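You operate a simulated robot arm through the tools that you are given. There is no shell and no other tool. Be economical: measure what you need, move in short steps, check, and stop when the job is done.

You run a simulated two-armed robot. Do the job below in one go: nothing can be reset, and whatever is moved stays where it is left.

JOB
Put the setting block on the probe bench top away on the surface plate. Pick up the orange shaft with one hand, pass it to the other hand and put it on the cover bench shelf. The order is free.
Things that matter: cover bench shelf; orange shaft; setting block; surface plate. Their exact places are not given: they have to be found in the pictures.

The check looks at the end state, three seconds after you hand in, the way a careful person would. Anything else that was tipped, shoved, dropped, spilled or broken makes it a failure. A push-on lid holds only when it is set on centred and level and pressed home; a screw cap is set on level and turned clockwise until tight.

ROBOT AND FRAMES
Two 7-joint arms with two-finger grippers on one trunk, on a base that drives. Base frame: it is fixed to the floor where the robot stands at the start and does not move with it; the origin is under the middle of the robot, x ahead of it, y to its left, z up; the surface under the hand at the start is at about z = 85. Units: cm, rad, N and s.
The left shoulder is at the start at [7.8, 15.1, 88.8], the right one opposite. With the tool pointing down near the work surface each hand reaches from about 10 to 76 cm from the robot's upright axis, wherever it stands, measured 20 degrees to its own side. Places, roughly: cover bench shelf [-190, 220, 30]; orange shaft [-125, 225, 100]; surface plate (29x23 cm) [56, -398, 88]. Payload 2.54 kg a hand.
Tool frame (each hand has its own): the origin (TCP) lies between the finger pads and is the grasp point; the fingertips stand 3 cm ahead of it; z points along the fingers, y is the line along which they close. Largest opening 11.6 cm; the body of the gripper starts 9.5 cm behind the TCP.
Orientation is that of the tool frame in the base frame, as [roll, pitch, yaw] about the fixed x, y, z axes, in that order (R = Rz(yaw) Ry(pitch) Rx(roll)). With the fingers straight down and closing along the base's y, the tool's x points along the base's -x, its y along +y and its z along -z.

CONTROLS
- The arms move only by the tool move_arm. It takes "left_deltas", "right_deltas" or both (then of equal length, played together; a hand with none holds still); each is a list of rows, each a list of 3 entries, a list of its own where there are three numbers: the shift along the base's x, y, z in units of 50 mm (1.0 is 50 mm), then the turn, a rotation vector about the base's x, y, z in units of 8 degrees (1.0 is 8 degrees), then the finger opening in cm, from 0 to 11.6. In form: [[[dx, dy, dz], [wx, wy, wz], gripper], ...]. A call has 1 to 20 rows; each row shifts and turns the commanded pose from where the row before left it. A call with a number of a shift or a turn outside -1 to 1 is refused whole. Rows are played at 5 a second. More than 5 cm and 0.15 rad between two rows, or a gripper value outside its range, and nothing of the call is played. A pose out of reach is approached as far as the arm can. The call stops where the force on the tool passes 40 N (or 10 N more than at its start, if that is more) or the arm is blocked; 0.2 s more then pass. Each finger travels about 7.2 cm/s and halts on what it meets, pressing with about 44 N; the grip force reading is that of the motor and also rises with nothing between the fingers. The clock runs only during rows and for 0.2 s after the last one: add rows that do not move to give the fingers time. It gives the time, the measured TCP pose, the force on the tool (base axes), the opening and the grip force at its end, in the units of the frame above (readings bear some noise), with the torque about the TCP (base axes, N m) and any sound that the robot's microphone picked up.
- Cameras (640 x 400 px; columns grow to the right, rows downward): "scene" is now at [14.89, -2.06, 108.39]; the picture's right is [-0.25, -0.97, 0.00], its down [0.21, -0.06, -0.98] and it looks along [0.94, -0.24, 0.22] (base axes); focal length 266 px, centre (320, 200). "left" rides on the left gripper at [6.9, 1.5, -12.2] in its tool frame; the picture's right is [-0.21, 0.98, 0.00], its down [-0.83, -0.18, -0.53] and it looks along [-0.52, -0.11, 0.85] (tool axes); focal length 251 px, centre (320, 200). "right" rides on the right gripper at [6.9, -1.5, -12.2] in its tool frame; the picture's right is [0.21, 0.98, 0.00], its down [-0.83, 0.18, -0.53] and it looks along [-0.52, 0.11, 0.85] (tool axes); focal length 251 px, centre (320, 200).
- camera(camera): a new picture of that camera. It takes no simulated time.
- move_column(by): slides the trunk up (or, below 0, down) by that many cm; the arms and the scene camera ride with it, the base frame stays. It gives what a move gives, with no picture.
- base_move(legs): drives the robot by 1 to 6 legs, each [ahead, left, turn to the left] in cm, cm and rad, along the robot's own axes; the way and the turn of a leg run together, so that a leg with both is an arc; at most 150 cm and 3.142 rad a leg. The arms and the cameras ride along, it lands a little off, and it stops where it bumps. It gives what a move gives.
- pan_tilt(pan, tilt): turns the head with the scene camera to pan (to the left, within 1.396 rad either way) and tilt (down, from -0.506 to 1.204), counted from straight ahead of the robot. It gives what a move gives.
- probe_pixels(camera, pixels): for up to 12 pixels [column, row] of the newest picture of that camera ("zoom" is the newest enlarged one), the place [x, y, z] in the base frame of the surface seen there, good to about 0.2 cm. It takes no simulated time.
- zoom(camera, box): a new picture of the part [left, top, right, bottom] of that camera's present view, enlarged. It takes no simulated time.
- sign_off(): hands the job in; it is judged then, once.

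Go step by step. Measure first, check grasps and placings, and put right what went wrong. The budget is 110 turns and 100 pictures, counting those below and the enlarged ones. Unless the task says otherwise, let go and move clear before handing in, and close with one line.

The tools are called after ">>>" by a JSON object that holds its "fn" and its "kwargs". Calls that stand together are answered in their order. move_arm: Moves the arms, as the interface text tells. Its arguments: {"type":"object","properties":{"left_deltas":{"type":"array"},"right_deltas":{"type":"array"}},"required":[]} The other tools are called the same way: move_column (by) slides the trunk up or down; base_move (legs) drives the base; pan_tilt (pan, tilt) turns the head that bears the scene camera; camera (camera) takes a picture; probe_pixels (camera, pixels) gives the place of the surface under pixels of a picture; zoom (camera, box) takes an enlarged picture of a part of a camera's view; sign_off () hands the job in.

At the start:

```text
time: 0.0
left_tcp_pos: [39.87, 8.12, 113.68]
left_orientation: [-3.141, 0.001, 3.141]
left_wrist_force: [0.1, -0.7, -1.1]
left_wrist_torque: [0.01, 0.02, 0.02]
left_finger_gap: 11.58
left_gripper_force: 0.0
right_tcp_pos: [43.1, -31.45, 110.51]
right_orientation: [3.141, 0.004, 3.14]
right_wrist_force: [-0.9, 0.2, 0.0]
right_wrist_torque: [0.01, -0.02, 0.02]
right_finger_gap: 11.59
right_gripper_force: 0.1
trunk travel left (down, up): [-12.5, 16.4]
robot x, y, heading: [-0.12, 0.48, 0.0]
head pan, tilt: [-0.253, -0.223]
```

scene: 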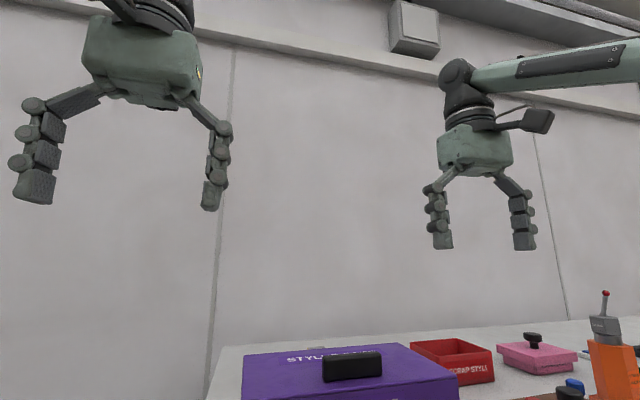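
right: 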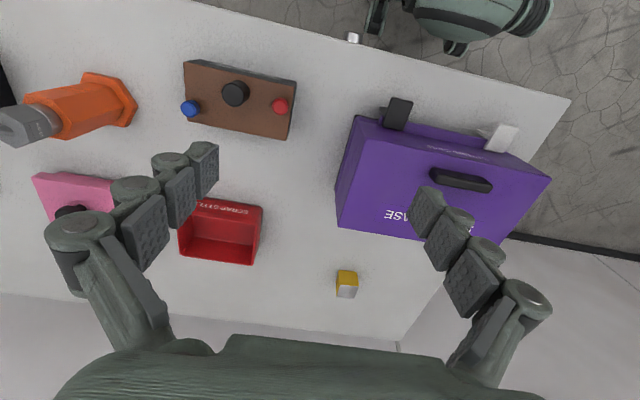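
left: 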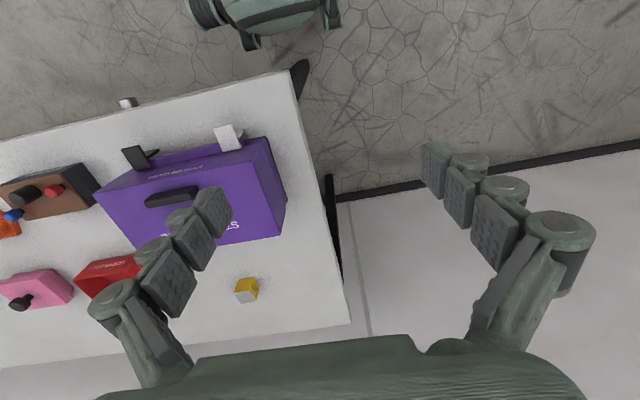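

The wrist views show a bench with a yellow/grey block (right px 346,284). I'll tilt the head down to survey this bench and probe it.

>>> {"fn": "pan_tilt", "kwargs": {"pan": -0.2, "tilt": 0.5}}

>>> {"fn": "camera", "kwargs": {"camera": "scene"}}

>>> {"fn": "probe_pixels", "kwargs": {"camera": "right", "pixels": [[346, 275], [346, 292], [300, 320], [410, 330], [565, 98], [200, 5], [440, 175], [235, 92], [20, 280]]}}

>>> {"fn": "zoom", "kwargs": {"camera": "right", "box": [280, 220, 420, 320]}}

```text
time: 1.1
left_tcp_pos: [39.95, 8.17, 113.63]
left_orientation: [3.141, 0.0, -3.14]
left_wrist_force: [0.7, -0.5, 0.3]
left_wrist_torque: [0.0, 0.01, 0.01]
left_finger_gap: 11.61
left_gripper_force: 0.1
right_tcp_pos: [43.26, -31.35, 110.61]
right_orientation: [3.14, 0.004, -3.141]
right_wrist_force: [0.1, -0.1, -1.1]
right_wrist_torque: [0.01, 0.03, 0.02]
right_finger_gap: 11.58
right_gripper_force: 0.2
trunk travel left (down, up): [-12.5, 16.4]
robot x, y, heading: [-0.31, -0.04, -0.002]
head pan, tilt: [-0.201, 0.499]
```

```text
96 pictures are left
```

scene: 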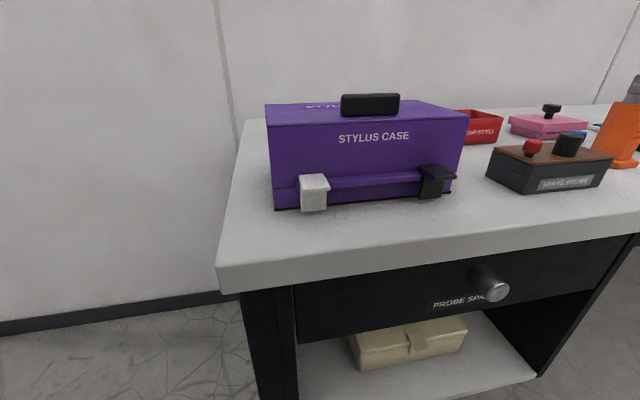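

```text
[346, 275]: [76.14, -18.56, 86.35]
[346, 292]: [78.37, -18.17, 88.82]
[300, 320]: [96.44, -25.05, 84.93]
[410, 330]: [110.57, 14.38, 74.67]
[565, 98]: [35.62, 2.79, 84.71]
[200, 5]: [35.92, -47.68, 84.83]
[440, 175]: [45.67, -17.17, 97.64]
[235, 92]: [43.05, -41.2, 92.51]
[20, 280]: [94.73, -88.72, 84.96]
```

```text
4.00 times, centred on (350, 270) of right
```

zoom: 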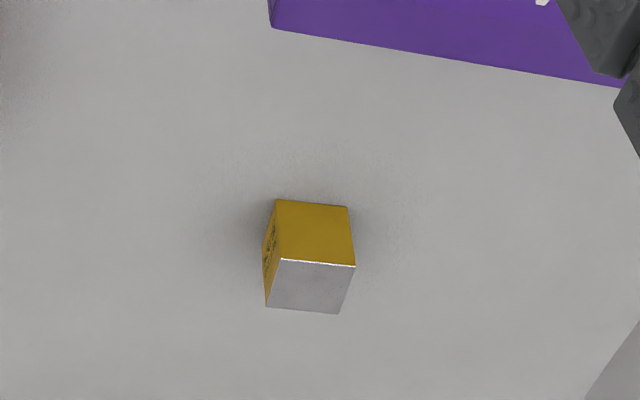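

The yellow block with a silver top is at about (78,-18), behind the purple case. I'll look at the rest of the bench for other blocks and labels.

>>> {"fn": "pan_tilt", "kwargs": {"pan": -0.8, "tilt": 0.4}}

>>> {"fn": "camera", "kwargs": {"camera": "scene"}}

>>> {"fn": "zoom", "kwargs": {"camera": "left", "box": [210, 250, 290, 320]}}

```text
time: 2.1
left_tcp_pos: [39.87, 8.09, 113.68]
left_orientation: [-3.14, -0.001, -3.141]
left_wrist_force: [0.1, 0.3, -0.2]
left_wrist_torque: [0.02, -0.01, 0.01]
left_finger_gap: 11.57
left_gripper_force: 0.1
right_tcp_pos: [43.06, -31.33, 110.62]
right_orientation: [3.14, 0.004, 3.14]
right_wrist_force: [-0.5, -0.5, -0.3]
right_wrist_torque: [-0.01, -0.01, -0.03]
right_finger_gap: 11.61
right_gripper_force: 0.0
trunk travel left (down, up): [-12.5, 16.4]
robot x, y, heading: [-0.22, 0.08, 0.001]
head pan, tilt: [-0.799, 0.4]
```

```text
94 pictures are left
```

scene: 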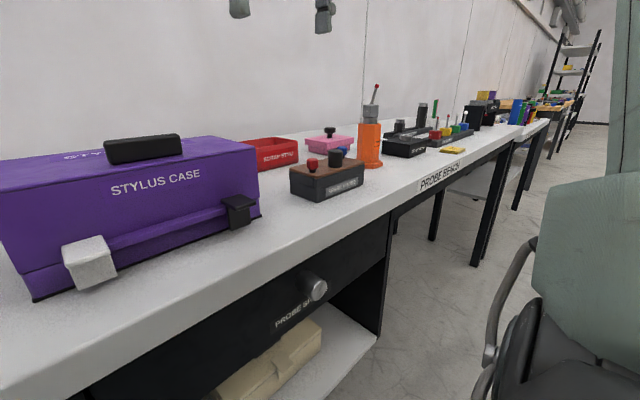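

```text
5.71 times, centred on (250, 285) of left
```

zoom: 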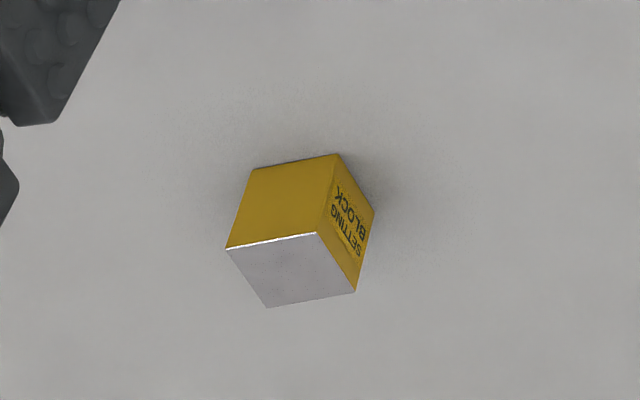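

The text "SETTING BLOCK" confirms the block. I'll measure its top corners and the nearby case.

>>> {"fn": "probe_pixels", "kwargs": {"camera": "zoom", "pixels": [[232, 251], [315, 237], [350, 289], [268, 303], [290, 270], [285, 200], [345, 225]]}}

>>> {"fn": "probe_pixels", "kwargs": {"camera": "scene", "pixels": [[140, 140], [230, 142], [255, 170], [80, 150], [280, 145], [318, 290], [340, 310], [250, 300], [280, 225]]}}

>>> {"fn": "pan_tilt", "kwargs": {"pan": 0, "tilt": 1.2}}

>>> {"fn": "camera", "kwargs": {"camera": "scene"}}

```text
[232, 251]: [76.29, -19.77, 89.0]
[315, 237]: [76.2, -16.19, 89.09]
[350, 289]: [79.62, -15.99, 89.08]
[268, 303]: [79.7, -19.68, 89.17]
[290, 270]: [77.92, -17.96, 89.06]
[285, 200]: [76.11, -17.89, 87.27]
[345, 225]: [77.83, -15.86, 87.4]
```

```text
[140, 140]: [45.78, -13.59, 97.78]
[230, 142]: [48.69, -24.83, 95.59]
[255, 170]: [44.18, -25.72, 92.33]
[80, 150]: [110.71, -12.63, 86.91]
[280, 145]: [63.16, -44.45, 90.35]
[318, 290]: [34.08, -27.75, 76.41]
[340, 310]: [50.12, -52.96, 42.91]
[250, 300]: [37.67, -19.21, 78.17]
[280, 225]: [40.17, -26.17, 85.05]
```

```text
time: 3.2
left_tcp_pos: [39.93, 8.17, 113.65]
left_orientation: [-3.141, -0.001, 3.141]
left_wrist_force: [0.0, 0.0, 0.0]
left_wrist_torque: [0.0, 0.01, 0.0]
left_finger_gap: 11.61
left_gripper_force: 0.0
right_tcp_pos: [43.1, -31.51, 110.59]
right_orientation: [3.139, 0.003, 3.14]
right_wrist_force: [0.9, -0.3, 0.6]
right_wrist_torque: [0.01, -0.02, -0.02]
right_finger_gap: 11.59
right_gripper_force: 0.0
trunk travel left (down, up): [-12.5, 16.4]
robot x, y, heading: [-0.23, 0.12, -0.0]
head pan, tilt: [0.0, 1.201]
```

```text
92 pictures are left
```

scene: 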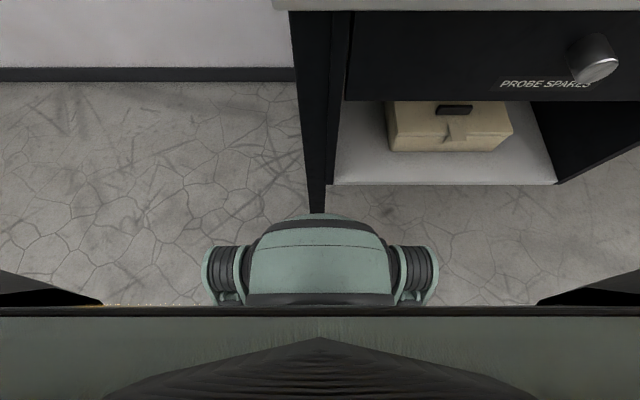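

The block is 4 cm square, axis-aligned, centred at (78,-17.9), top at 89. I'll check the base front's clearance to the bench legs.

>>> {"fn": "probe_pixels", "kwargs": {"camera": "scene", "pixels": [[320, 216], [320, 240], [205, 265], [435, 265], [320, 205], [330, 150], [445, 180], [590, 75], [450, 140]]}}

>>> {"fn": "probe_pixels", "kwargs": {"camera": "left", "pixels": [[240, 234], [275, 228], [281, 200], [140, 240], [172, 195], [295, 90], [340, 318], [226, 136], [136, 155]]}}

```text
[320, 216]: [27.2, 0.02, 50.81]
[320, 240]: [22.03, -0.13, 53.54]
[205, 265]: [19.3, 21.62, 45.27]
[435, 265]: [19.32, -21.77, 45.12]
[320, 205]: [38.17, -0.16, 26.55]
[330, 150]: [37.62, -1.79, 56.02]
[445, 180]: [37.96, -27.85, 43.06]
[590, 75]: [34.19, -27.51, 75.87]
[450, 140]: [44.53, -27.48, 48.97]
```

```text
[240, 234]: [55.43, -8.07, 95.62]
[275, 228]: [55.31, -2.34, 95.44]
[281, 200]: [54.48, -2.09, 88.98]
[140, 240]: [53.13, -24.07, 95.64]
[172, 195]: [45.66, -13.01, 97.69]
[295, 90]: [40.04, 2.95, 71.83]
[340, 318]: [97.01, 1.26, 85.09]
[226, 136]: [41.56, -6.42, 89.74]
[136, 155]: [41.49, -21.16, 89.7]
```

There's about 7 cm of clearance ahead, so I'll drive 6.5 cm forward, which brings the block within the right arm's reach.

>>> {"fn": "base_move", "kwargs": {"legs": [[6.5, 0, 0]]}}

>>> {"fn": "move_arm", "kwargs": {"right_deltas": [[[1, 0.5, 0.2], [0, 0, 0], 8], [[1, 0.5, 0], [0, 0, 0], 8], [[1, 0.5, 0], [0, 0, 0], 8], [[1, 0.5, 0], [0, 0, 0], 8], [[1, 0.4, 0], [0, 0, 0], 8], [[0.6, 0.1, 0], [0, 0, 0], 8], [[0, 0, 0], [0, 0, 0], 8]]}}

>>> {"fn": "camera", "kwargs": {"camera": "right"}}

```text
time: 4.2
left_tcp_pos: [46.25, 8.12, 113.7]
left_orientation: [3.14, 0.0, -3.141]
left_wrist_force: [-0.4, 0.1, -0.6]
left_wrist_torque: [-0.02, -0.05, -0.01]
left_finger_gap: 11.59
left_gripper_force: 0.2
right_tcp_pos: [49.44, -31.48, 110.69]
right_orientation: [3.139, 0.004, 3.14]
right_wrist_force: [-0.6, -0.1, -0.3]
right_wrist_torque: [-0.03, -0.02, -0.02]
right_finger_gap: 11.59
right_gripper_force: 0.0
trunk travel left (down, up): [-12.5, 16.4]
robot x, y, heading: [6.11, -0.41, -0.0]
head pan, tilt: [0.0, 1.201]
```

```text
refused: row 1 steps farther than a row can; nothing moved
```

```text
91 pictures are left
```

right: 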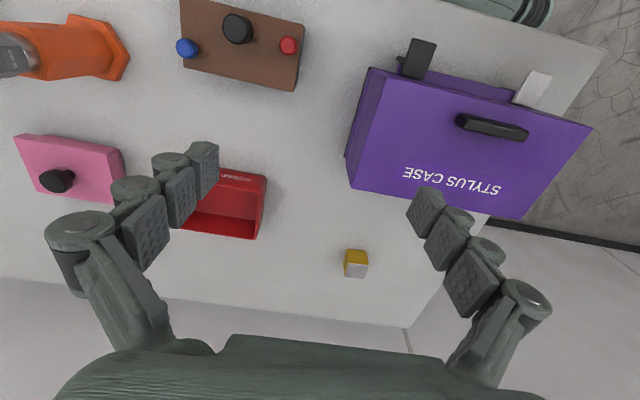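

The row limit is on the total step length, so I'll split it finer: 28.5 cm in x and 13.6 cm in y over 8 rows.

>>> {"fn": "move_arm", "kwargs": {"right_deltas": [[[0.714, 0.34, 0], [0, 0, 0], 8], [[0.714, 0.34, 0], [0, 0, 0], 8], [[0.714, 0.34, 0], [0, 0, 0], 8], [[0.714, 0.34, 0], [0, 0, 0], 8], [[0.714, 0.34, 0], [0, 0, 0], 8], [[0.714, 0.34, 0], [0, 0, 0], 8], [[0.714, 0.34, 0], [0, 0, 0], 8], [[0.714, 0.34, 0], [0, 0, 0], 8], [[0, 0, -0.8], [0, 0, 0], 8], [[0, 0, -0.8], [0, 0, 0], 8], [[0, 0, -0.5], [0, 0, 0], 8], [[0, 0, 0], [0, 0, 0], 8]]}}

>>> {"fn": "camera", "kwargs": {"camera": "right"}}

```text
time: 6.8
left_tcp_pos: [46.27, 8.05, 113.73]
left_orientation: [3.141, 0.001, -3.14]
left_wrist_force: [0.7, -0.1, 0.7]
left_wrist_torque: [0.0, 0.02, 0.01]
left_finger_gap: 11.58
left_gripper_force: 0.0
right_tcp_pos: [65.8, -23.89, 87.9]
right_orientation: [3.139, 0.004, 3.138]
right_wrist_force: [-0.3, 0.1, 0.8]
right_wrist_torque: [0.0, 0.0, -0.02]
right_finger_gap: 8.03
right_gripper_force: 0.0
right hand out of reach, approached as far as the arm can: row 1, 2, 3, 4, 5, 6, 7, 8
trunk travel left (down, up): [-12.5, 16.4]
robot x, y, heading: [6.72, 0.06, -0.0]
head pan, tilt: [0.0, 1.201]
```

```text
90 pictures are left
```

right: 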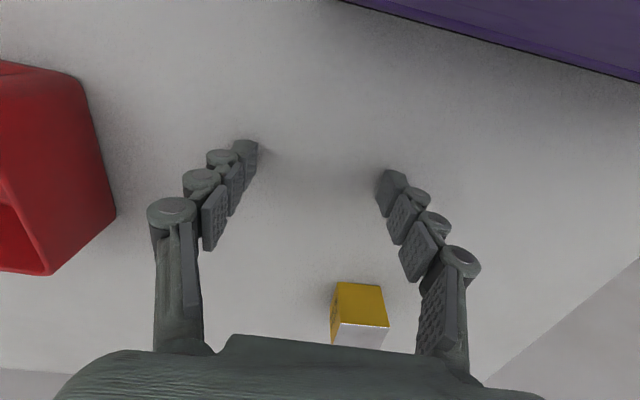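

The high pose was out of reach, and the hand slid down to z 87.9 behind the case, clear of everything. The arm reaches low, so I'll rise a little, align y, then slide forward with the open fingers straddling the block.

>>> {"fn": "move_arm", "kwargs": {"right_deltas": [[[0, 0, 0.16], [0, 0, 0], 8], [[0, 0.6, 0], [0, 0, 0], 8], [[0, 0.6, 0], [0, 0, 0], 8], [[0.4, 0, 0], [0, 0, 0], 8], [[0, 0, 0], [0, 0, 0], 8]]}}

>>> {"fn": "camera", "kwargs": {"camera": "right"}}

```text
time: 8.0
left_tcp_pos: [46.37, 8.05, 113.75]
left_orientation: [3.141, 0.001, -3.141]
left_wrist_force: [-0.3, 0.0, -1.0]
left_wrist_torque: [-0.01, 0.0, -0.01]
left_finger_gap: 11.58
left_gripper_force: 0.0
right_tcp_pos: [66.63, -18.21, 88.57]
right_orientation: [3.138, 0.005, 3.137]
right_wrist_force: [-0.2, 1.3, 0.8]
right_wrist_torque: [-0.01, 0.0, 0.05]
right_finger_gap: 7.98
right_gripper_force: 0.2
right hand out of reach, approached as far as the arm can: row 4
trunk travel left (down, up): [-12.5, 16.4]
robot x, y, heading: [6.44, -0.14, 0.0]
head pan, tilt: [0.0, 1.201]
```

```text
89 pictures are left
```

right: 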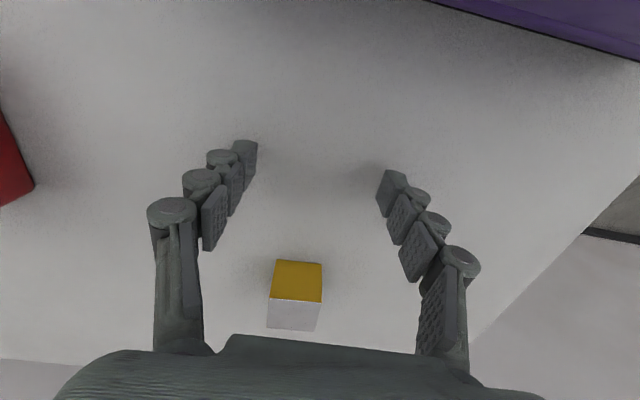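

The reach is short here because the wrist is above the shoulder. I'll raise the trunk 12 cm, then go outward and down.

>>> {"fn": "move_column", "kwargs": {"by": 12}}

>>> {"fn": "move_arm", "kwargs": {"right_deltas": [[[0, 0, -0.5], [0, 0, 0], 8], [[0, 0, -0.5], [0, 0, 0], 8], [[0.4, 0, 0], [0, 0, 0], 8], [[0.4, 0, 0], [0, 0, 0], 8], [[0.4, 0, 0], [0, 0, 0], 8], [[0, 0, 0], [0, 0, 0], 8]]}}

```text
time: 9.5
left_tcp_pos: [46.15, 8.04, 125.71]
left_orientation: [3.141, 0.001, 3.141]
left_wrist_force: [-0.4, -0.2, -0.6]
left_wrist_torque: [0.01, -0.01, 0.02]
left_finger_gap: 11.61
left_gripper_force: 0.0
right_tcp_pos: [66.57, -18.28, 100.53]
right_orientation: [3.139, 0.002, 3.138]
right_wrist_force: [1.1, 0.0, -0.3]
right_wrist_torque: [0.02, 0.05, -0.01]
right_finger_gap: 8.02
right_gripper_force: 0.1
trunk travel left (down, up): [-24.5, 4.4]
robot x, y, heading: [6.49, -0.04, 0.002]
head pan, tilt: [0.0, 1.201]
```

```text
time: 10.9
left_tcp_pos: [46.34, 8.14, 125.68]
left_orientation: [-3.142, 0.0, 3.141]
left_wrist_force: [-0.1, 0.3, -0.2]
left_wrist_torque: [0.01, -0.03, 0.01]
left_finger_gap: 11.56
left_gripper_force: 0.1
right_tcp_pos: [70.09, -20.15, 94.95]
right_orientation: [3.135, 0.007, 3.139]
right_wrist_force: [-0.5, 0.1, -0.6]
right_wrist_torque: [0.01, 0.02, 0.0]
right_finger_gap: 7.99
right_gripper_force: 0.0
right hand out of reach, approached as far as the arm can: row 4, 5
trunk travel left (down, up): [-24.5, 4.4]
robot x, y, heading: [5.94, -0.02, 0.002]
head pan, tilt: [0.0, 1.201]
```

Out of reach at x≈70 with the tool vertical. I'll tilt the fingers forward 32°, which brings the wrist back, then move on.

>>> {"fn": "move_arm", "kwargs": {"right_deltas": [[[0, 0.2, 0], [0, -1, 0], 8], [[0, 0.2, 0], [0, -1, 0], 8], [[0, 0.05, 0], [0, -1, 0], 8], [[0, 0, 0], [0, -1, 0], 8], [[0.5, 0, 0], [0, 0, 0], 8], [[0.5, 0, 0], [0, 0, 0], 8], [[0.3, 0, 0], [0, 0, 0], 8], [[0, 0, 0], [0, 0, 0], 8]]}}

>>> {"fn": "camera", "kwargs": {"camera": "right"}}

```text
time: 12.7
left_tcp_pos: [46.22, 8.15, 125.73]
left_orientation: [-3.14, 0.002, -3.14]
left_wrist_force: [-0.2, -0.7, -0.3]
left_wrist_torque: [-0.05, 0.02, -0.01]
left_finger_gap: 11.6
left_gripper_force: 0.1
right_tcp_pos: [76.55, -17.7, 95.07]
right_orientation: [3.137, 0.564, 3.137]
right_wrist_force: [-0.7, 1.1, 0.1]
right_wrist_torque: [0.0, 0.02, -0.02]
right_finger_gap: 8.01
right_gripper_force: 0.1
trunk travel left (down, up): [-24.5, 4.4]
robot x, y, heading: [6.18, -0.22, -0.001]
head pan, tilt: [0.0, 1.201]
```

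```text
88 pictures are left
```

right: 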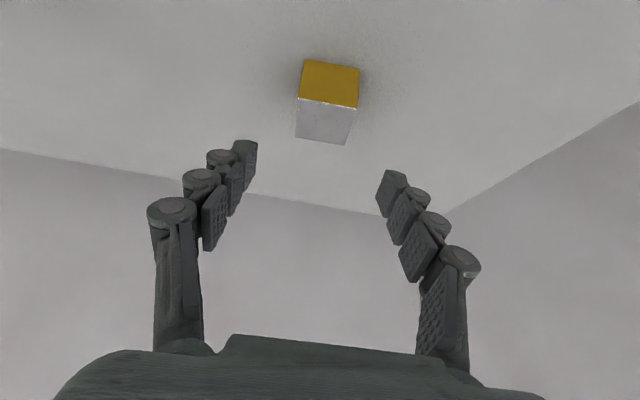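

The hand is above the block and straddling it in y. I'll lower to z≈88.4, then check before closing.

>>> {"fn": "move_arm", "kwargs": {"right_deltas": [[[0.14, -0.04, -0.5], [0, 0, 0], 8], [[0, 0, -0.5], [0, 0, 0], 8], [[0, 0, -0.33], [0, 0, 0], 8], [[0, 0, 0], [0, 0, 0], 8]]}}

>>> {"fn": "camera", "kwargs": {"camera": "right"}}

```text
time: 13.7
left_tcp_pos: [46.33, 8.19, 125.58]
left_orientation: [3.141, 0.0, 3.141]
left_wrist_force: [0.9, 0.0, 0.2]
left_wrist_torque: [-0.02, 0.01, 0.05]
left_finger_gap: 11.63
left_gripper_force: 0.2
right_tcp_pos: [77.1, -17.9, 88.46]
right_orientation: [3.136, 0.562, 3.137]
right_wrist_force: [0.9, -0.6, -0.3]
right_wrist_torque: [0.0, -0.02, -0.02]
right_finger_gap: 7.99
right_gripper_force: 0.1
trunk travel left (down, up): [-24.5, 4.4]
robot x, y, heading: [6.3, -0.09, -0.002]
head pan, tilt: [0.0, 1.201]
```

```text
87 pictures are left
```

right: 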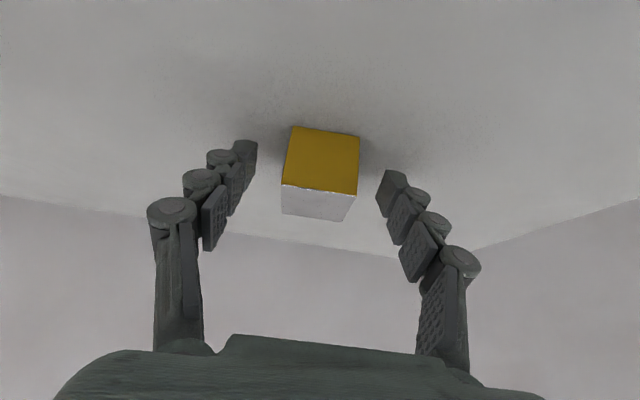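

The block sits centred between the fingers. I'll close and lift 10 cm.

>>> {"fn": "move_arm", "kwargs": {"right_deltas": [[[0, 0, 0], [0, 0, 0], 3], [[0, 0, 0], [0, 0, 0], 3], [[0, 0, 0], [0, 0, 0], 3], [[0, 0, 0], [0, 0, 0], 3], [[0, 0, 0.2], [0, 0, 0], 3], [[0, 0, 0.6], [0, 0, 0], 3], [[0, 0, 0.8], [0, 0, 0], 3], [[0, 0, 0.8], [0, 0, 0], 3], [[0, 0, 0], [0, 0, 0], 3]]}}

>>> {"fn": "camera", "kwargs": {"camera": "right"}}

```text
time: 15.7
left_tcp_pos: [46.29, 8.06, 125.66]
left_orientation: [-3.141, 0.0, -3.141]
left_wrist_force: [-0.4, 0.1, 0.7]
left_wrist_torque: [0.03, 0.04, 0.0]
left_finger_gap: 11.6
left_gripper_force: 0.0
right_tcp_pos: [77.06, -17.98, 100.18]
right_orientation: [3.139, 0.56, 3.14]
right_wrist_force: [0.1, 0.3, -5.0]
right_wrist_torque: [0.02, 0.03, 0.02]
right_finger_gap: 3.92
right_gripper_force: 44.4
trunk travel left (down, up): [-24.5, 4.4]
robot x, y, heading: [6.19, 0.12, -0.004]
head pan, tilt: [0.0, 1.201]
```

```text
86 pictures are left
```

right: 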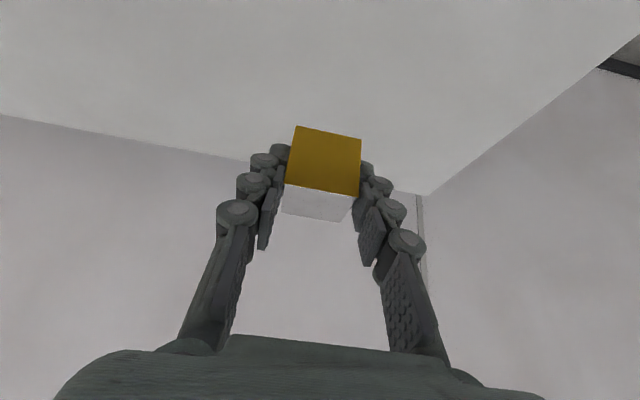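

The block is held (gap 3.92, 44 N, 5 N load). I'll retract up and back over the case, then drive back from the bench.

>>> {"fn": "move_arm", "kwargs": {"right_deltas": [[[-0.5, 0, 0.5], [0, 0, 0], 3], [[-0.5, 0, 0.6], [0, 0, 0], 3], [[-0.4, -0.2, 0.7], [0, 0, 0], 3], [[-0.6, -0.4, 0.4], [0, 0.5, 0], 3], [[-0.7, -0.5, 0], [0, 0.8, 0], 3], [[-0.8, -0.5, 0], [0, 0.8, 0], 3], [[-0.8, -0.4, 0], [0, 0.8, 0], 3], [[-0.8, -0.3, 0], [0, 0.8, 0], 3], [[0, 0, 0], [0, 0.3, 0], 3]]}}

>>> {"fn": "base_move", "kwargs": {"legs": [[-40, 0, 0]]}}

>>> {"fn": "pan_tilt", "kwargs": {"pan": -1.2, "tilt": 0.4}}

>>> {"fn": "camera", "kwargs": {"camera": "scene"}}

```text
time: 17.7
left_tcp_pos: [46.4, 8.15, 125.66]
left_orientation: [3.139, -0.003, 3.142]
left_wrist_force: [0.1, -0.2, 0.1]
left_wrist_torque: [-0.02, -0.02, -0.01]
left_finger_gap: 11.61
left_gripper_force: 0.1
right_tcp_pos: [51.7, -29.33, 111.29]
right_orientation: [3.139, 0.003, 3.139]
right_wrist_force: [-0.2, 0.6, -4.8]
right_wrist_torque: [-0.01, -0.03, -0.02]
right_finger_gap: 3.91
right_gripper_force: 44.2
trunk travel left (down, up): [-24.5, 4.4]
robot x, y, heading: [6.14, 0.39, -0.001]
head pan, tilt: [0.0, 1.201]
```

```text
time: 20.2
left_tcp_pos: [6.03, 8.24, 125.76]
left_orientation: [3.141, 0.0, -3.135]
left_wrist_force: [-0.1, 0.8, 0.0]
left_wrist_torque: [-0.01, 0.0, 0.0]
left_finger_gap: 11.6
left_gripper_force: 0.0
right_tcp_pos: [11.67, -29.15, 111.42]
right_orientation: [3.138, 0.003, -3.139]
right_wrist_force: [-0.3, 0.1, -5.1]
right_wrist_torque: [0.0, -0.02, 0.02]
right_finger_gap: 3.92
right_gripper_force: 43.9
trunk travel left (down, up): [-24.5, 4.4]
robot x, y, heading: [-33.52, -0.04, 0.007]
head pan, tilt: [0.0, 1.201]
```

```text
time: 21.6
left_tcp_pos: [6.2, 8.31, 125.65]
left_orientation: [-3.141, -0.001, -3.135]
left_wrist_force: [0.5, -0.2, 0.1]
left_wrist_torque: [-0.04, 0.03, -0.02]
left_finger_gap: 11.59
left_gripper_force: 0.1
right_tcp_pos: [11.67, -29.25, 111.29]
right_orientation: [3.136, 0.003, -3.137]
right_wrist_force: [-0.5, 0.3, -5.0]
right_wrist_torque: [0.01, 0.0, 0.0]
right_finger_gap: 3.92
right_gripper_force: 43.6
trunk travel left (down, up): [-24.5, 4.4]
robot x, y, heading: [-33.98, 0.02, 0.002]
head pan, tilt: [-1.201, 0.4]
```

```text
85 pictures are left
```

scene: 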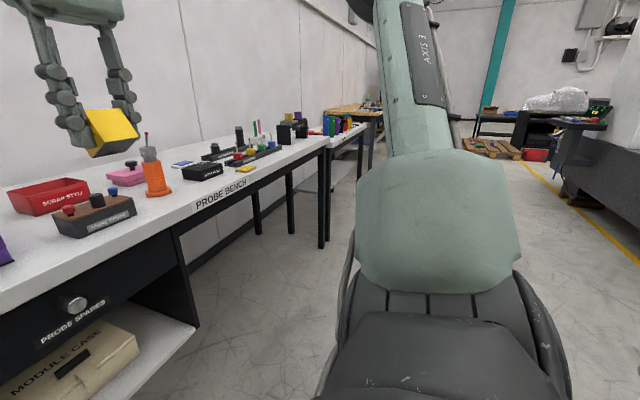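

The block stayed in hand. I'll probe the aisle and benches to the right to plan the drive to the surface plate.

>>> {"fn": "probe_pixels", "kwargs": {"camera": "scene", "pixels": [[325, 145], [365, 130], [382, 112], [490, 150], [535, 158], [575, 195], [600, 140], [560, 125], [330, 125], [370, 105], [560, 170], [280, 240]]}}

>>> {"fn": "zoom", "kwargs": {"camera": "scene", "box": [200, 80, 400, 205]}}

>>> {"fn": "zoom", "kwargs": {"camera": "scene", "box": [440, 60, 640, 185]}}

```text
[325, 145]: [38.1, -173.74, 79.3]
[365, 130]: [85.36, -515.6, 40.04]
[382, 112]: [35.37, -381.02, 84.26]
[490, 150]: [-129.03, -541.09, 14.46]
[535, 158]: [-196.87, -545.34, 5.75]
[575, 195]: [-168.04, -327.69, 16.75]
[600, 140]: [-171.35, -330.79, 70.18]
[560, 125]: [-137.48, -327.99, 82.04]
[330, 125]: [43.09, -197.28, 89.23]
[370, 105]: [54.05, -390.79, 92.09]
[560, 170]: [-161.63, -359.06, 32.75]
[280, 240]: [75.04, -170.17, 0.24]
```

```text
3.20 times, centred on (300, 142) of scene
```

zoom: 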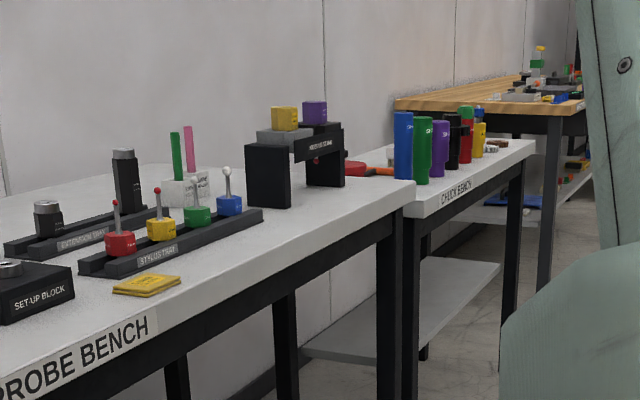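

```text
3.20 times, centred on (540, 122) of scene
```

zoom: 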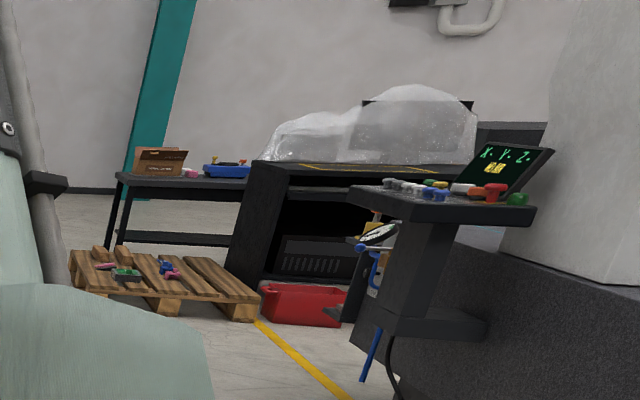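

The corridor at x≈-34 is clear (benches at x>35, machine at x<-130). I'll strafe right about 375 cm to the wooden bench and look.

>>> {"fn": "base_move", "kwargs": {"legs": [[0, -125, 0], [0, -125, 0], [0, -125, 0]]}}

>>> {"fn": "pan_tilt", "kwargs": {"pan": -0.2, "tilt": 0.4}}

>>> {"fn": "camera", "kwargs": {"camera": "scene"}}

>>> {"fn": "camera", "kwargs": {"camera": "right"}}

```text
time: 57.7
left_tcp_pos: [2.6, -369.59, 125.79]
left_orientation: [-3.141, 0.001, 3.135]
left_wrist_force: [-0.5, -0.6, 0.0]
left_wrist_torque: [-0.05, -0.02, -0.03]
left_finger_gap: 11.59
left_gripper_force: 0.0
right_tcp_pos: [7.41, -406.99, 111.38]
right_orientation: [3.138, 0.005, 3.131]
right_wrist_force: [-0.6, -0.2, -4.2]
right_wrist_torque: [0.0, -0.02, 0.0]
right_finger_gap: 3.9
right_gripper_force: 43.9
trunk travel left (down, up): [-24.5, 4.4]
robot x, y, heading: [-37.34, -376.98, -0.014]
head pan, tilt: [-1.201, 0.4]
```

```text
time: 59.0
left_tcp_pos: [2.46, -369.51, 125.56]
left_orientation: [-3.141, 0.0, 3.134]
left_wrist_force: [-0.7, 0.2, 0.2]
left_wrist_torque: [-0.01, -0.03, 0.01]
left_finger_gap: 11.61
left_gripper_force: 0.0
right_tcp_pos: [7.47, -407.0, 111.31]
right_orientation: [3.139, 0.005, 3.131]
right_wrist_force: [-0.5, -0.5, -4.7]
right_wrist_torque: [0.01, 0.02, 0.02]
right_finger_gap: 3.92
right_gripper_force: 44.3
trunk travel left (down, up): [-24.5, 4.4]
robot x, y, heading: [-37.36, -377.42, -0.005]
head pan, tilt: [-0.201, 0.4]
```

```text
82 pictures are left
```

scene: 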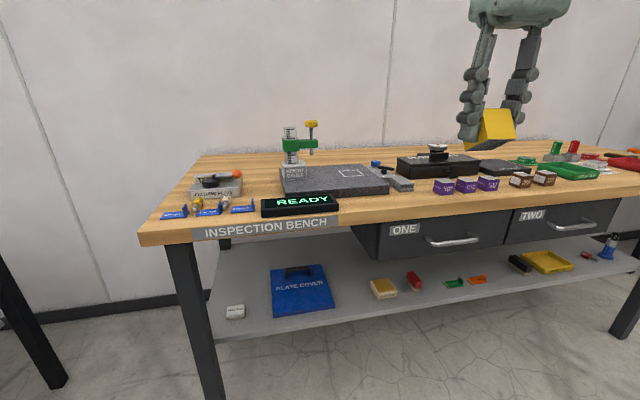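

```text
81 pictures are left
```

right: 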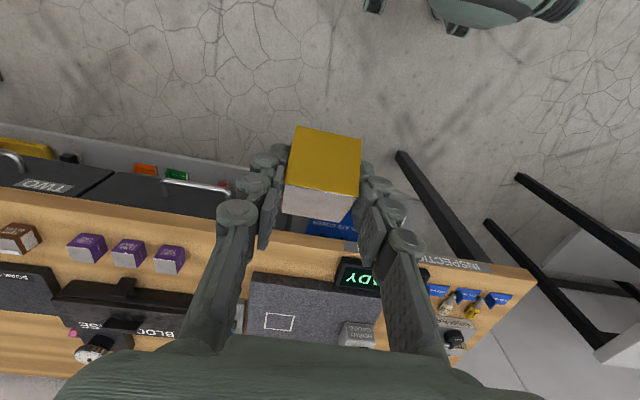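

The granite surface plate (px 335,180) carries a height gauge and a marked white square. I'll zoom in and measure.

>>> {"fn": "zoom", "kwargs": {"camera": "scene", "box": [250, 110, 430, 225]}}

>>> {"fn": "probe_pixels", "kwargs": {"camera": "zoom", "pixels": [[313, 212], [398, 212], [310, 230], [408, 229], [120, 275], [485, 262], [430, 195], [200, 200], [175, 225], [215, 45], [240, 130], [150, 120]]}}

```text
3.48 times, centred on (340, 168) of scene
```

zoom: 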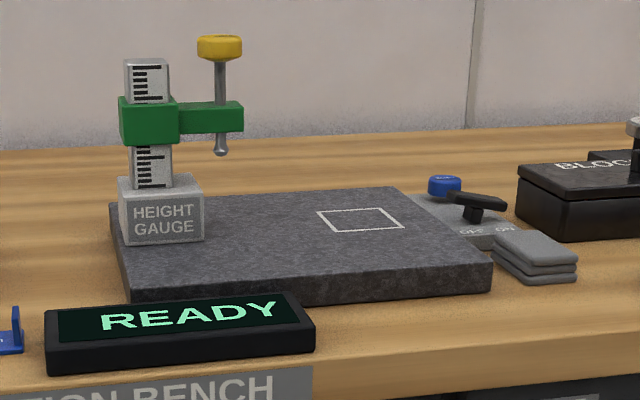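

```text
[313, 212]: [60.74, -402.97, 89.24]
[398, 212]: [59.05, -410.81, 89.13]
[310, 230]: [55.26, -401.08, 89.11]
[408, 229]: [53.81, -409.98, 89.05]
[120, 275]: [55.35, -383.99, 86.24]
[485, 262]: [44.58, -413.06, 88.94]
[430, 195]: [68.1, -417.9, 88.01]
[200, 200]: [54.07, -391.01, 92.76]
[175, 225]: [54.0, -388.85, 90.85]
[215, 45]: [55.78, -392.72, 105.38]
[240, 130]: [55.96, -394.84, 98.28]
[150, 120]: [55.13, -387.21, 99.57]
```

The marked square centres near (57,-406), plate top z≈89.1, with the gauge at y≥-396. I'll get a better fix on the square and drive in: ahead 29, right 14.

>>> {"fn": "probe_pixels", "kwargs": {"camera": "zoom", "pixels": [[319, 212], [387, 209], [403, 228], [333, 232], [360, 220], [140, 298], [110, 205], [395, 188]]}}

>>> {"fn": "base_move", "kwargs": {"legs": [[0, -14, 0], [29, 0, 0]]}}

>>> {"fn": "camera", "kwargs": {"camera": "right"}}

```text
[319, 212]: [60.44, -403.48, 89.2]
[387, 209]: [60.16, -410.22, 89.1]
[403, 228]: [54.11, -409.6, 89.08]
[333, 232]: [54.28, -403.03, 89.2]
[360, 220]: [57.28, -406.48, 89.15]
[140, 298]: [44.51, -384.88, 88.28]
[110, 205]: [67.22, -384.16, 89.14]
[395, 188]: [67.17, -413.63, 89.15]
```

```text
time: 62.6
left_tcp_pos: [30.88, -383.55, 125.69]
left_orientation: [-3.141, -0.001, 3.135]
left_wrist_force: [0.1, 0.6, 0.3]
left_wrist_torque: [0.0, 0.01, -0.01]
left_finger_gap: 11.57
left_gripper_force: 0.1
right_tcp_pos: [36.15, -421.1, 111.28]
right_orientation: [3.138, 0.004, 3.134]
right_wrist_force: [0.7, 0.0, -5.0]
right_wrist_torque: [0.02, -0.03, -0.02]
right_finger_gap: 3.9
right_gripper_force: 44.7
trunk travel left (down, up): [-24.5, 4.4]
robot x, y, heading: [-9.36, -391.31, -0.007]
head pan, tilt: [-0.201, 0.4]
```

```text
79 pictures are left
```

right: 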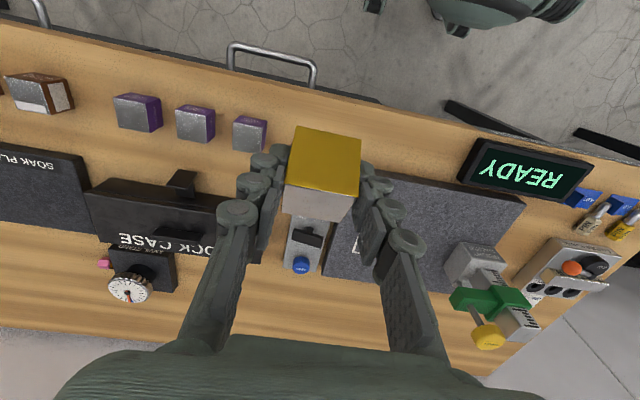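

Target TCP is (56.35, -406.6, ~92.7) with the original 0.56 tilt. I'll tilt, go over the square at z≈103 and check.

>>> {"fn": "move_arm", "kwargs": {"right_deltas": [[[0, 0, 0], [0, -1, 0], 3], [[0, 0, 0], [0, -1, 0], 3], [[0, 0, 0], [0, -1, 0], 3], [[0, 0, 0], [0, -1, 0], 3], [[0.67, 0.48, -0.2], [0, 0, 0], 3], [[0.67, 0.48, -0.2], [0, 0, 0], 3], [[0.67, 0.48, -0.2], [0, 0, 0], 3], [[0.67, 0.48, -0.2], [0, 0, 0], 3], [[0.67, 0.48, -0.2], [0, 0, 0], 3], [[0.67, 0.48, -0.2], [0, 0, 0], 3], [[0, 0, -0.2], [0, 0, 0], 3], [[0, 0, 0], [0, 0, 0], 3]]}}

>>> {"fn": "camera", "kwargs": {"camera": "right"}}

>>> {"fn": "camera", "kwargs": {"camera": "scene"}}

```text
time: 65.2
left_tcp_pos: [30.8, -383.6, 125.68]
left_orientation: [3.141, 0.0, 3.136]
left_wrist_force: [-0.1, -0.2, 0.2]
left_wrist_torque: [0.0, 0.02, 0.02]
left_finger_gap: 11.59
left_gripper_force: 0.2
right_tcp_pos: [56.02, -406.6, 104.34]
right_orientation: [3.133, 0.561, 3.129]
right_wrist_force: [-0.1, 0.2, -4.9]
right_wrist_torque: [0.02, 0.04, -0.02]
right_finger_gap: 3.92
right_gripper_force: 43.7
trunk travel left (down, up): [-24.5, 4.4]
robot x, y, heading: [-9.41, -391.4, -0.007]
head pan, tilt: [-0.201, 0.4]
```

```text
78 pictures are left
```

right: 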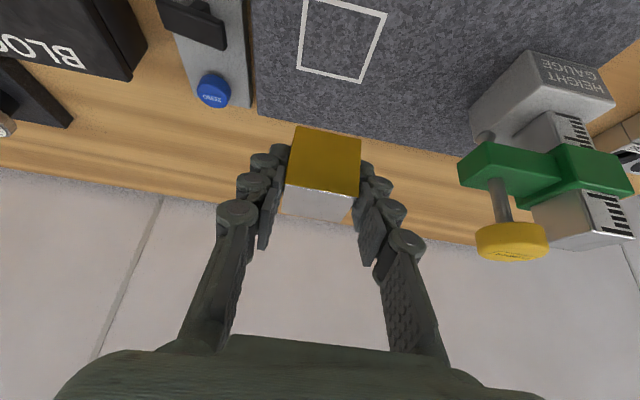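

```text
77 pictures are left
```

scene: 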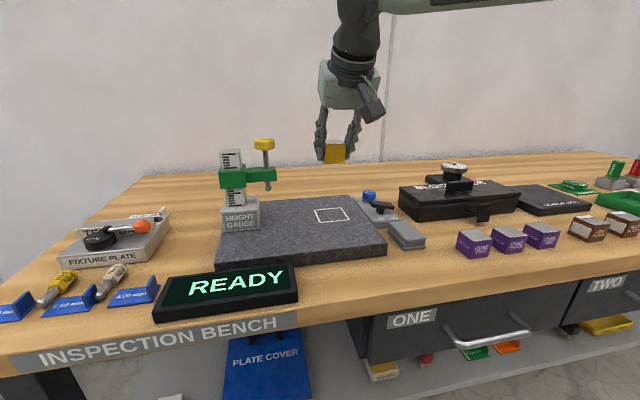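

All clear. I'll verify the square with the right camera and the block's lower edge before lowering.

>>> {"fn": "probe_pixels", "kwargs": {"camera": "right", "pixels": [[298, 70], [358, 80], [384, 14], [340, 40], [298, 130], [358, 140], [320, 205]]}}

>>> {"fn": "move_arm", "kwargs": {"right_deltas": [[[0, 0, -0.6], [0, 0, 0], 3], [[0, 0, -0.6], [0, 0, 0], 3], [[0, 0, -0.6], [0, 0, 0], 3], [[0.05, 0, -0.3], [0, 0, 0], 3], [[0, 0, 0], [0, 0, 0], 3]]}}

>>> {"fn": "camera", "kwargs": {"camera": "right"}}

```text
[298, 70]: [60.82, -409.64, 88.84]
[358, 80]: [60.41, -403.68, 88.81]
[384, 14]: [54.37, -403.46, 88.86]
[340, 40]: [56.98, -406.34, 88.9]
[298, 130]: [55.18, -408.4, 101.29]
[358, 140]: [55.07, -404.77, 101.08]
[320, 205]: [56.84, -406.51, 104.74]
```

```text
time: 66.4
left_tcp_pos: [30.79, -383.55, 125.69]
left_orientation: [-3.14, 0.001, 3.137]
left_wrist_force: [-0.2, 0.3, -0.7]
left_wrist_torque: [0.03, -0.01, 0.01]
left_finger_gap: 11.59
left_gripper_force: 0.1
right_tcp_pos: [56.43, -406.65, 93.8]
right_orientation: [3.133, 0.564, 3.132]
right_wrist_force: [-0.4, -0.3, -5.4]
right_wrist_torque: [-0.03, 0.08, 0.0]
right_finger_gap: 3.91
right_gripper_force: 43.9
trunk travel left (down, up): [-24.5, 4.4]
robot x, y, heading: [-9.24, -391.62, -0.006]
head pan, tilt: [-0.201, 0.4]
```

```text
76 pictures are left
```

right: 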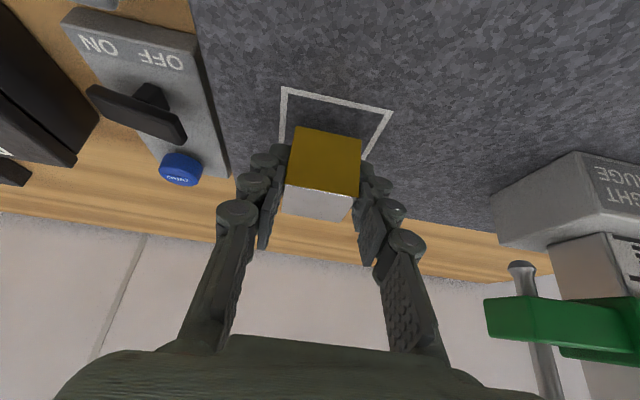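

The block is over the square. I'll lower 1.2 cm gently and read the force.

>>> {"fn": "move_arm", "kwargs": {"right_deltas": [[[0, 0, -0.12], [0, 0, 0], 3], [[0, 0, -0.06], [0, 0, 0], 3], [[0, 0, -0.05], [0, 0, 0], 3], [[0, 0, 0], [0, 0, 0], 3]]}}

```text
time: 67.4
left_tcp_pos: [30.85, -383.63, 125.63]
left_orientation: [3.141, 0.0, 3.136]
left_wrist_force: [-0.5, -0.2, 0.4]
left_wrist_torque: [0.02, -0.01, 0.0]
left_finger_gap: 11.6
left_gripper_force: 0.1
right_tcp_pos: [56.24, -406.76, 92.61]
right_orientation: [3.133, 0.562, 3.13]
right_wrist_force: [0.4, -0.4, -5.1]
right_wrist_torque: [0.0, 0.04, 0.0]
right_finger_gap: 3.89
right_gripper_force: 44.2
trunk travel left (down, up): [-24.5, 4.4]
robot x, y, heading: [-9.06, -391.49, -0.006]
head pan, tilt: [-0.201, 0.4]
```

>>> {"fn": "move_arm", "kwargs": {"right_deltas": [[[0, 0, -0.03], [0, 0, 0], 3], [[0, 0, -0.02], [0, 0, 0], 3], [[0, 0, 0], [0, 0, 0], 3]]}}

```text
time: 68.2
left_tcp_pos: [30.88, -383.56, 125.7]
left_orientation: [-3.141, -0.001, 3.135]
left_wrist_force: [-0.2, -0.9, 0.6]
left_wrist_torque: [0.0, 0.01, 0.01]
left_finger_gap: 11.58
left_gripper_force: 0.1
right_tcp_pos: [56.29, -406.71, 92.49]
right_orientation: [3.134, 0.561, 3.133]
right_wrist_force: [0.1, -0.5, -3.2]
right_wrist_torque: [-0.09, -0.04, -0.01]
right_finger_gap: 3.91
right_gripper_force: 44.0
trunk travel left (down, up): [-24.5, 4.4]
robot x, y, heading: [-8.86, -391.73, -0.004]
head pan, tilt: [-0.201, 0.4]
```

The load is easing (-3.2 N), so the block is touching. I'll open to 7 cm and withdraw straight up and back.

>>> {"fn": "move_arm", "kwargs": {"right_deltas": [[[0, 0, -0.01], [0, 0, 0], 3], [[0, 0, 0], [0, 0, 0], 4.3], [[0, 0, 0], [0, 0, 0], 5.5], [[0, 0, 0], [0, 0, 0], 7], [[0, 0, 0], [0, 0, 0], 7], [[0, 0, 0.5], [0, 0, 0], 7], [[0, 0, 0.8], [0, 0, 0], 7], [[0, 0, 0.8], [0, 0, 0], 7], [[0, 0, 0.8], [0, 0, 0], 7], [[0, 0, 0], [0, 0, 0], 7]]}}

>>> {"fn": "camera", "kwargs": {"camera": "scene"}}

>>> {"fn": "camera", "kwargs": {"camera": "right"}}

```text
time: 70.4
left_tcp_pos: [30.79, -383.55, 125.56]
left_orientation: [-3.141, 0.0, 3.134]
left_wrist_force: [-0.9, -0.6, 0.7]
left_wrist_torque: [0.03, 0.02, -0.02]
left_finger_gap: 11.61
left_gripper_force: 0.0
right_tcp_pos: [56.16, -406.69, 107.38]
right_orientation: [3.133, 0.563, 3.134]
right_wrist_force: [-0.5, -0.1, 0.2]
right_wrist_torque: [-0.01, -0.03, 0.02]
right_finger_gap: 6.98
right_gripper_force: 0.1
trunk travel left (down, up): [-24.5, 4.4]
robot x, y, heading: [-8.9, -391.66, -0.003]
head pan, tilt: [-0.201, 0.4]
```

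```text
75 pictures are left
```

scene: 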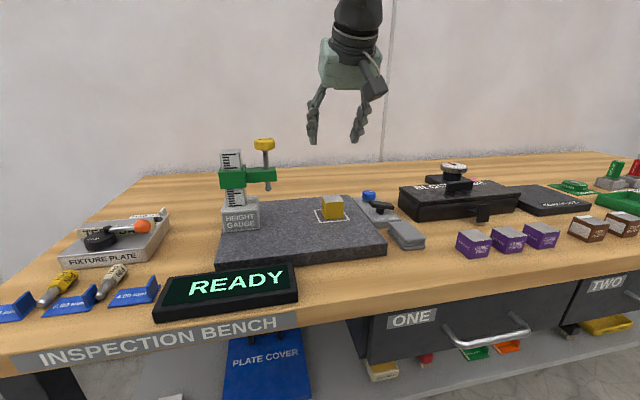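

```text
74 pictures are left
```

right: 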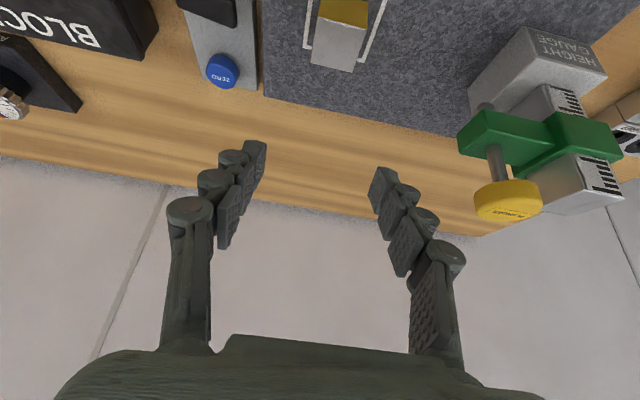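

The block stands inside the marked square. I'll retract the arm to its carry pose and back away.

>>> {"fn": "move_arm", "kwargs": {"right_deltas": [[[-0.7, -0.4, 0.1], [0, 0, 0], 7], [[-0.7, -0.5, 0.1], [0, 0, 0], 7], [[-0.7, -0.5, 0.1], [0, 1, 0], 7], [[-0.7, -0.5, 0.1], [0, 1, 0], 7], [[-0.7, -0.5, 0.1], [0, 1, 0], 7], [[-0.5, -0.5, 0.1], [0, 1, 0], 7], [[0, 0, 0], [0, 0, 0], 7]]}}

>>> {"fn": "base_move", "kwargs": {"legs": [[-34, 0, 0], [0, 140, 0], [0, 140, 0], [0, 110, 0]]}}

>>> {"fn": "pan_tilt", "kwargs": {"pan": 1.39, "tilt": 0.3}}

>>> {"fn": "camera", "kwargs": {"camera": "scene"}}

```text
time: 72.0
left_tcp_pos: [30.78, -383.62, 125.69]
left_orientation: [3.142, -0.001, 3.138]
left_wrist_force: [-0.4, 0.0, 0.6]
left_wrist_torque: [0.01, -0.02, 0.0]
left_finger_gap: 11.6
left_gripper_force: 0.0
right_tcp_pos: [36.05, -421.13, 110.05]
right_orientation: [3.137, 0.002, 3.136]
right_wrist_force: [0.7, 0.2, 0.3]
right_wrist_torque: [-0.03, -0.04, 0.0]
right_finger_gap: 7.02
right_gripper_force: 0.0
trunk travel left (down, up): [-24.5, 4.4]
robot x, y, heading: [-8.96, -391.27, -0.004]
head pan, tilt: [-0.201, 0.4]
```

```text
time: 111.5
left_tcp_pos: [0.56, 10.32, 125.66]
left_orientation: [3.141, -0.001, 3.137]
left_wrist_force: [0.3, 0.0, -0.1]
left_wrist_torque: [0.01, -0.03, 0.0]
left_finger_gap: 11.6
left_gripper_force: 0.0
right_tcp_pos: [5.98, -27.19, 110.12]
right_orientation: [3.137, 0.004, 3.13]
right_wrist_force: [0.0, 0.0, 0.7]
right_wrist_torque: [0.01, -0.05, 0.0]
right_finger_gap: 6.99
right_gripper_force: 0.1
trunk travel left (down, up): [-24.5, 4.4]
robot x, y, heading: [-39.52, 2.38, -0.0]
head pan, tilt: [-0.201, 0.4]
```

```text
time: 113.1
left_tcp_pos: [0.56, 10.45, 125.71]
left_orientation: [-3.14, 0.0, 3.136]
left_wrist_force: [0.4, -0.3, 0.2]
left_wrist_torque: [0.04, -0.01, 0.0]
left_finger_gap: 11.58
left_gripper_force: 0.1
right_tcp_pos: [5.94, -27.19, 110.16]
right_orientation: [3.14, 0.004, 3.132]
right_wrist_force: [0.2, 0.2, 0.3]
right_wrist_torque: [0.04, -0.01, 0.0]
right_finger_gap: 7.0
right_gripper_force: 0.1
trunk travel left (down, up): [-24.5, 4.4]
robot x, y, heading: [-39.36, 2.67, -0.005]
head pan, tilt: [1.389, 0.3]
```

```text
73 pictures are left
```

scene: 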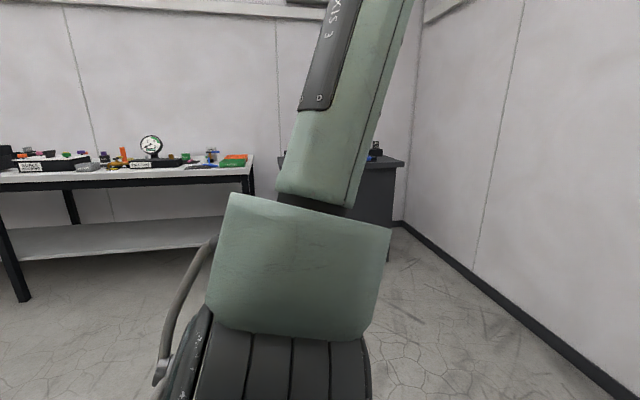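

A bench along the far (+y) wall is visible. I'll turn left 90° to face it and look.

>>> {"fn": "base_move", "kwargs": {"legs": [[-30, 0, 0], [0, 0, 1.571]]}}

>>> {"fn": "pan_tilt", "kwargs": {"pan": 0.3, "tilt": 0.3}}

>>> {"fn": "camera", "kwargs": {"camera": "scene"}}

```text
time: 119.1
left_tcp_pos: [-76.95, 42.72, 125.71]
left_orientation: [3.141, 0.0, -1.581]
left_wrist_force: [-0.6, 0.2, -0.4]
left_wrist_torque: [0.01, 0.01, 0.02]
left_finger_gap: 11.6
left_gripper_force: 0.1
right_tcp_pos: [-39.37, 47.93, 110.12]
right_orientation: [3.139, 0.002, -1.585]
right_wrist_force: [-0.3, 0.8, -0.5]
right_wrist_torque: [0.0, 0.01, -0.01]
right_finger_gap: 6.99
right_gripper_force: 0.0
trunk travel left (down, up): [-24.5, 4.4]
robot x, y, heading: [-69.27, 3.09, 1.557]
head pan, tilt: [1.389, 0.3]
```

```text
time: 120.4
left_tcp_pos: [-77.02, 42.82, 125.76]
left_orientation: [-3.141, 0.0, -1.581]
left_wrist_force: [-0.2, -0.7, -0.2]
left_wrist_torque: [-0.04, 0.0, 0.03]
left_finger_gap: 11.61
left_gripper_force: 0.2
right_tcp_pos: [-39.36, 48.02, 110.06]
right_orientation: [3.139, 0.005, -1.584]
right_wrist_force: [0.3, -0.2, -0.5]
right_wrist_torque: [0.02, 0.0, -0.01]
right_finger_gap: 7.0
right_gripper_force: 0.1
trunk travel left (down, up): [-24.5, 4.4]
robot x, y, heading: [-69.37, 2.56, 1.554]
head pan, tilt: [0.3, 0.3]
```

```text
72 pictures are left
```

scene: 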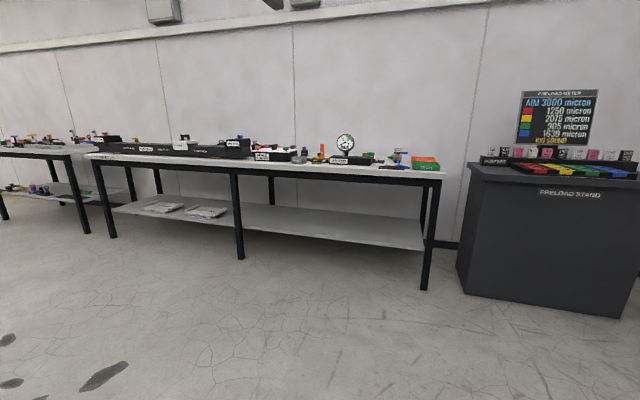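

The bench with a low shelf is visible; orange things are near (322,152) and (423,163). Zooming and probing.

>>> {"fn": "zoom", "kwargs": {"camera": "scene", "box": [230, 120, 450, 258]}}

>>> {"fn": "probe_pixels", "kwargs": {"camera": "scene", "pixels": [[322, 152], [423, 163], [436, 178], [420, 245], [235, 228], [160, 207], [207, 212], [240, 240], [425, 285], [90, 157], [465, 260], [345, 145]]}}

>>> {"fn": "zoom", "kwargs": {"camera": "scene", "box": [80, 120, 300, 258]}}

```text
2.90 times, centred on (340, 189) of scene
```

zoom: 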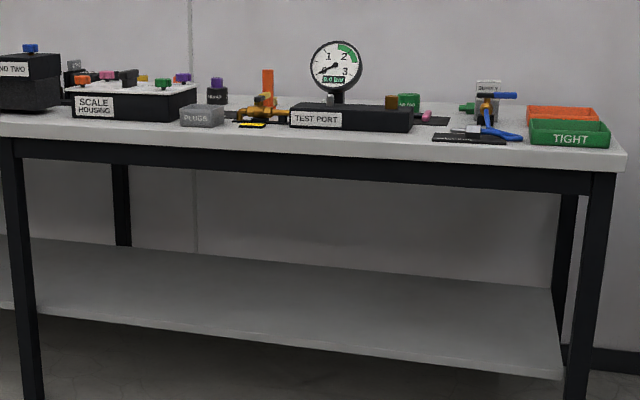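

```text
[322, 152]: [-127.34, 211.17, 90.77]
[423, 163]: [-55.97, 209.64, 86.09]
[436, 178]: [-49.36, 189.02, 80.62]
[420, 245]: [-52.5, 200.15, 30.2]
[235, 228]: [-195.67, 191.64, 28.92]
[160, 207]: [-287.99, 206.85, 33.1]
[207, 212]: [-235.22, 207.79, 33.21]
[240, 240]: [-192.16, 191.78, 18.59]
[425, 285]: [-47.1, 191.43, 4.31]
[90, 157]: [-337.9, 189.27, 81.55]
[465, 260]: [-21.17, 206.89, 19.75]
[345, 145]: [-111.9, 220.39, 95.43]
```

```text
2.90 times, centred on (190, 189) of scene
```

zoom: 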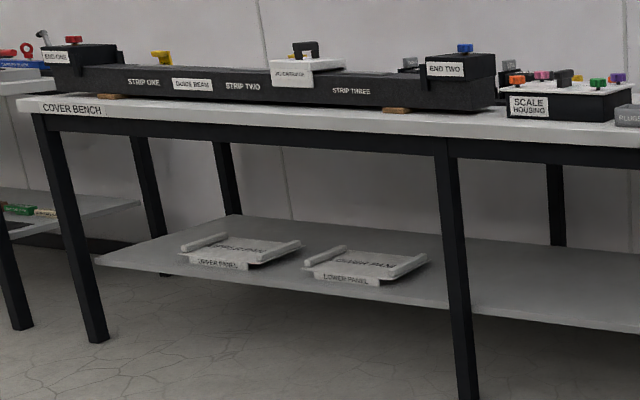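

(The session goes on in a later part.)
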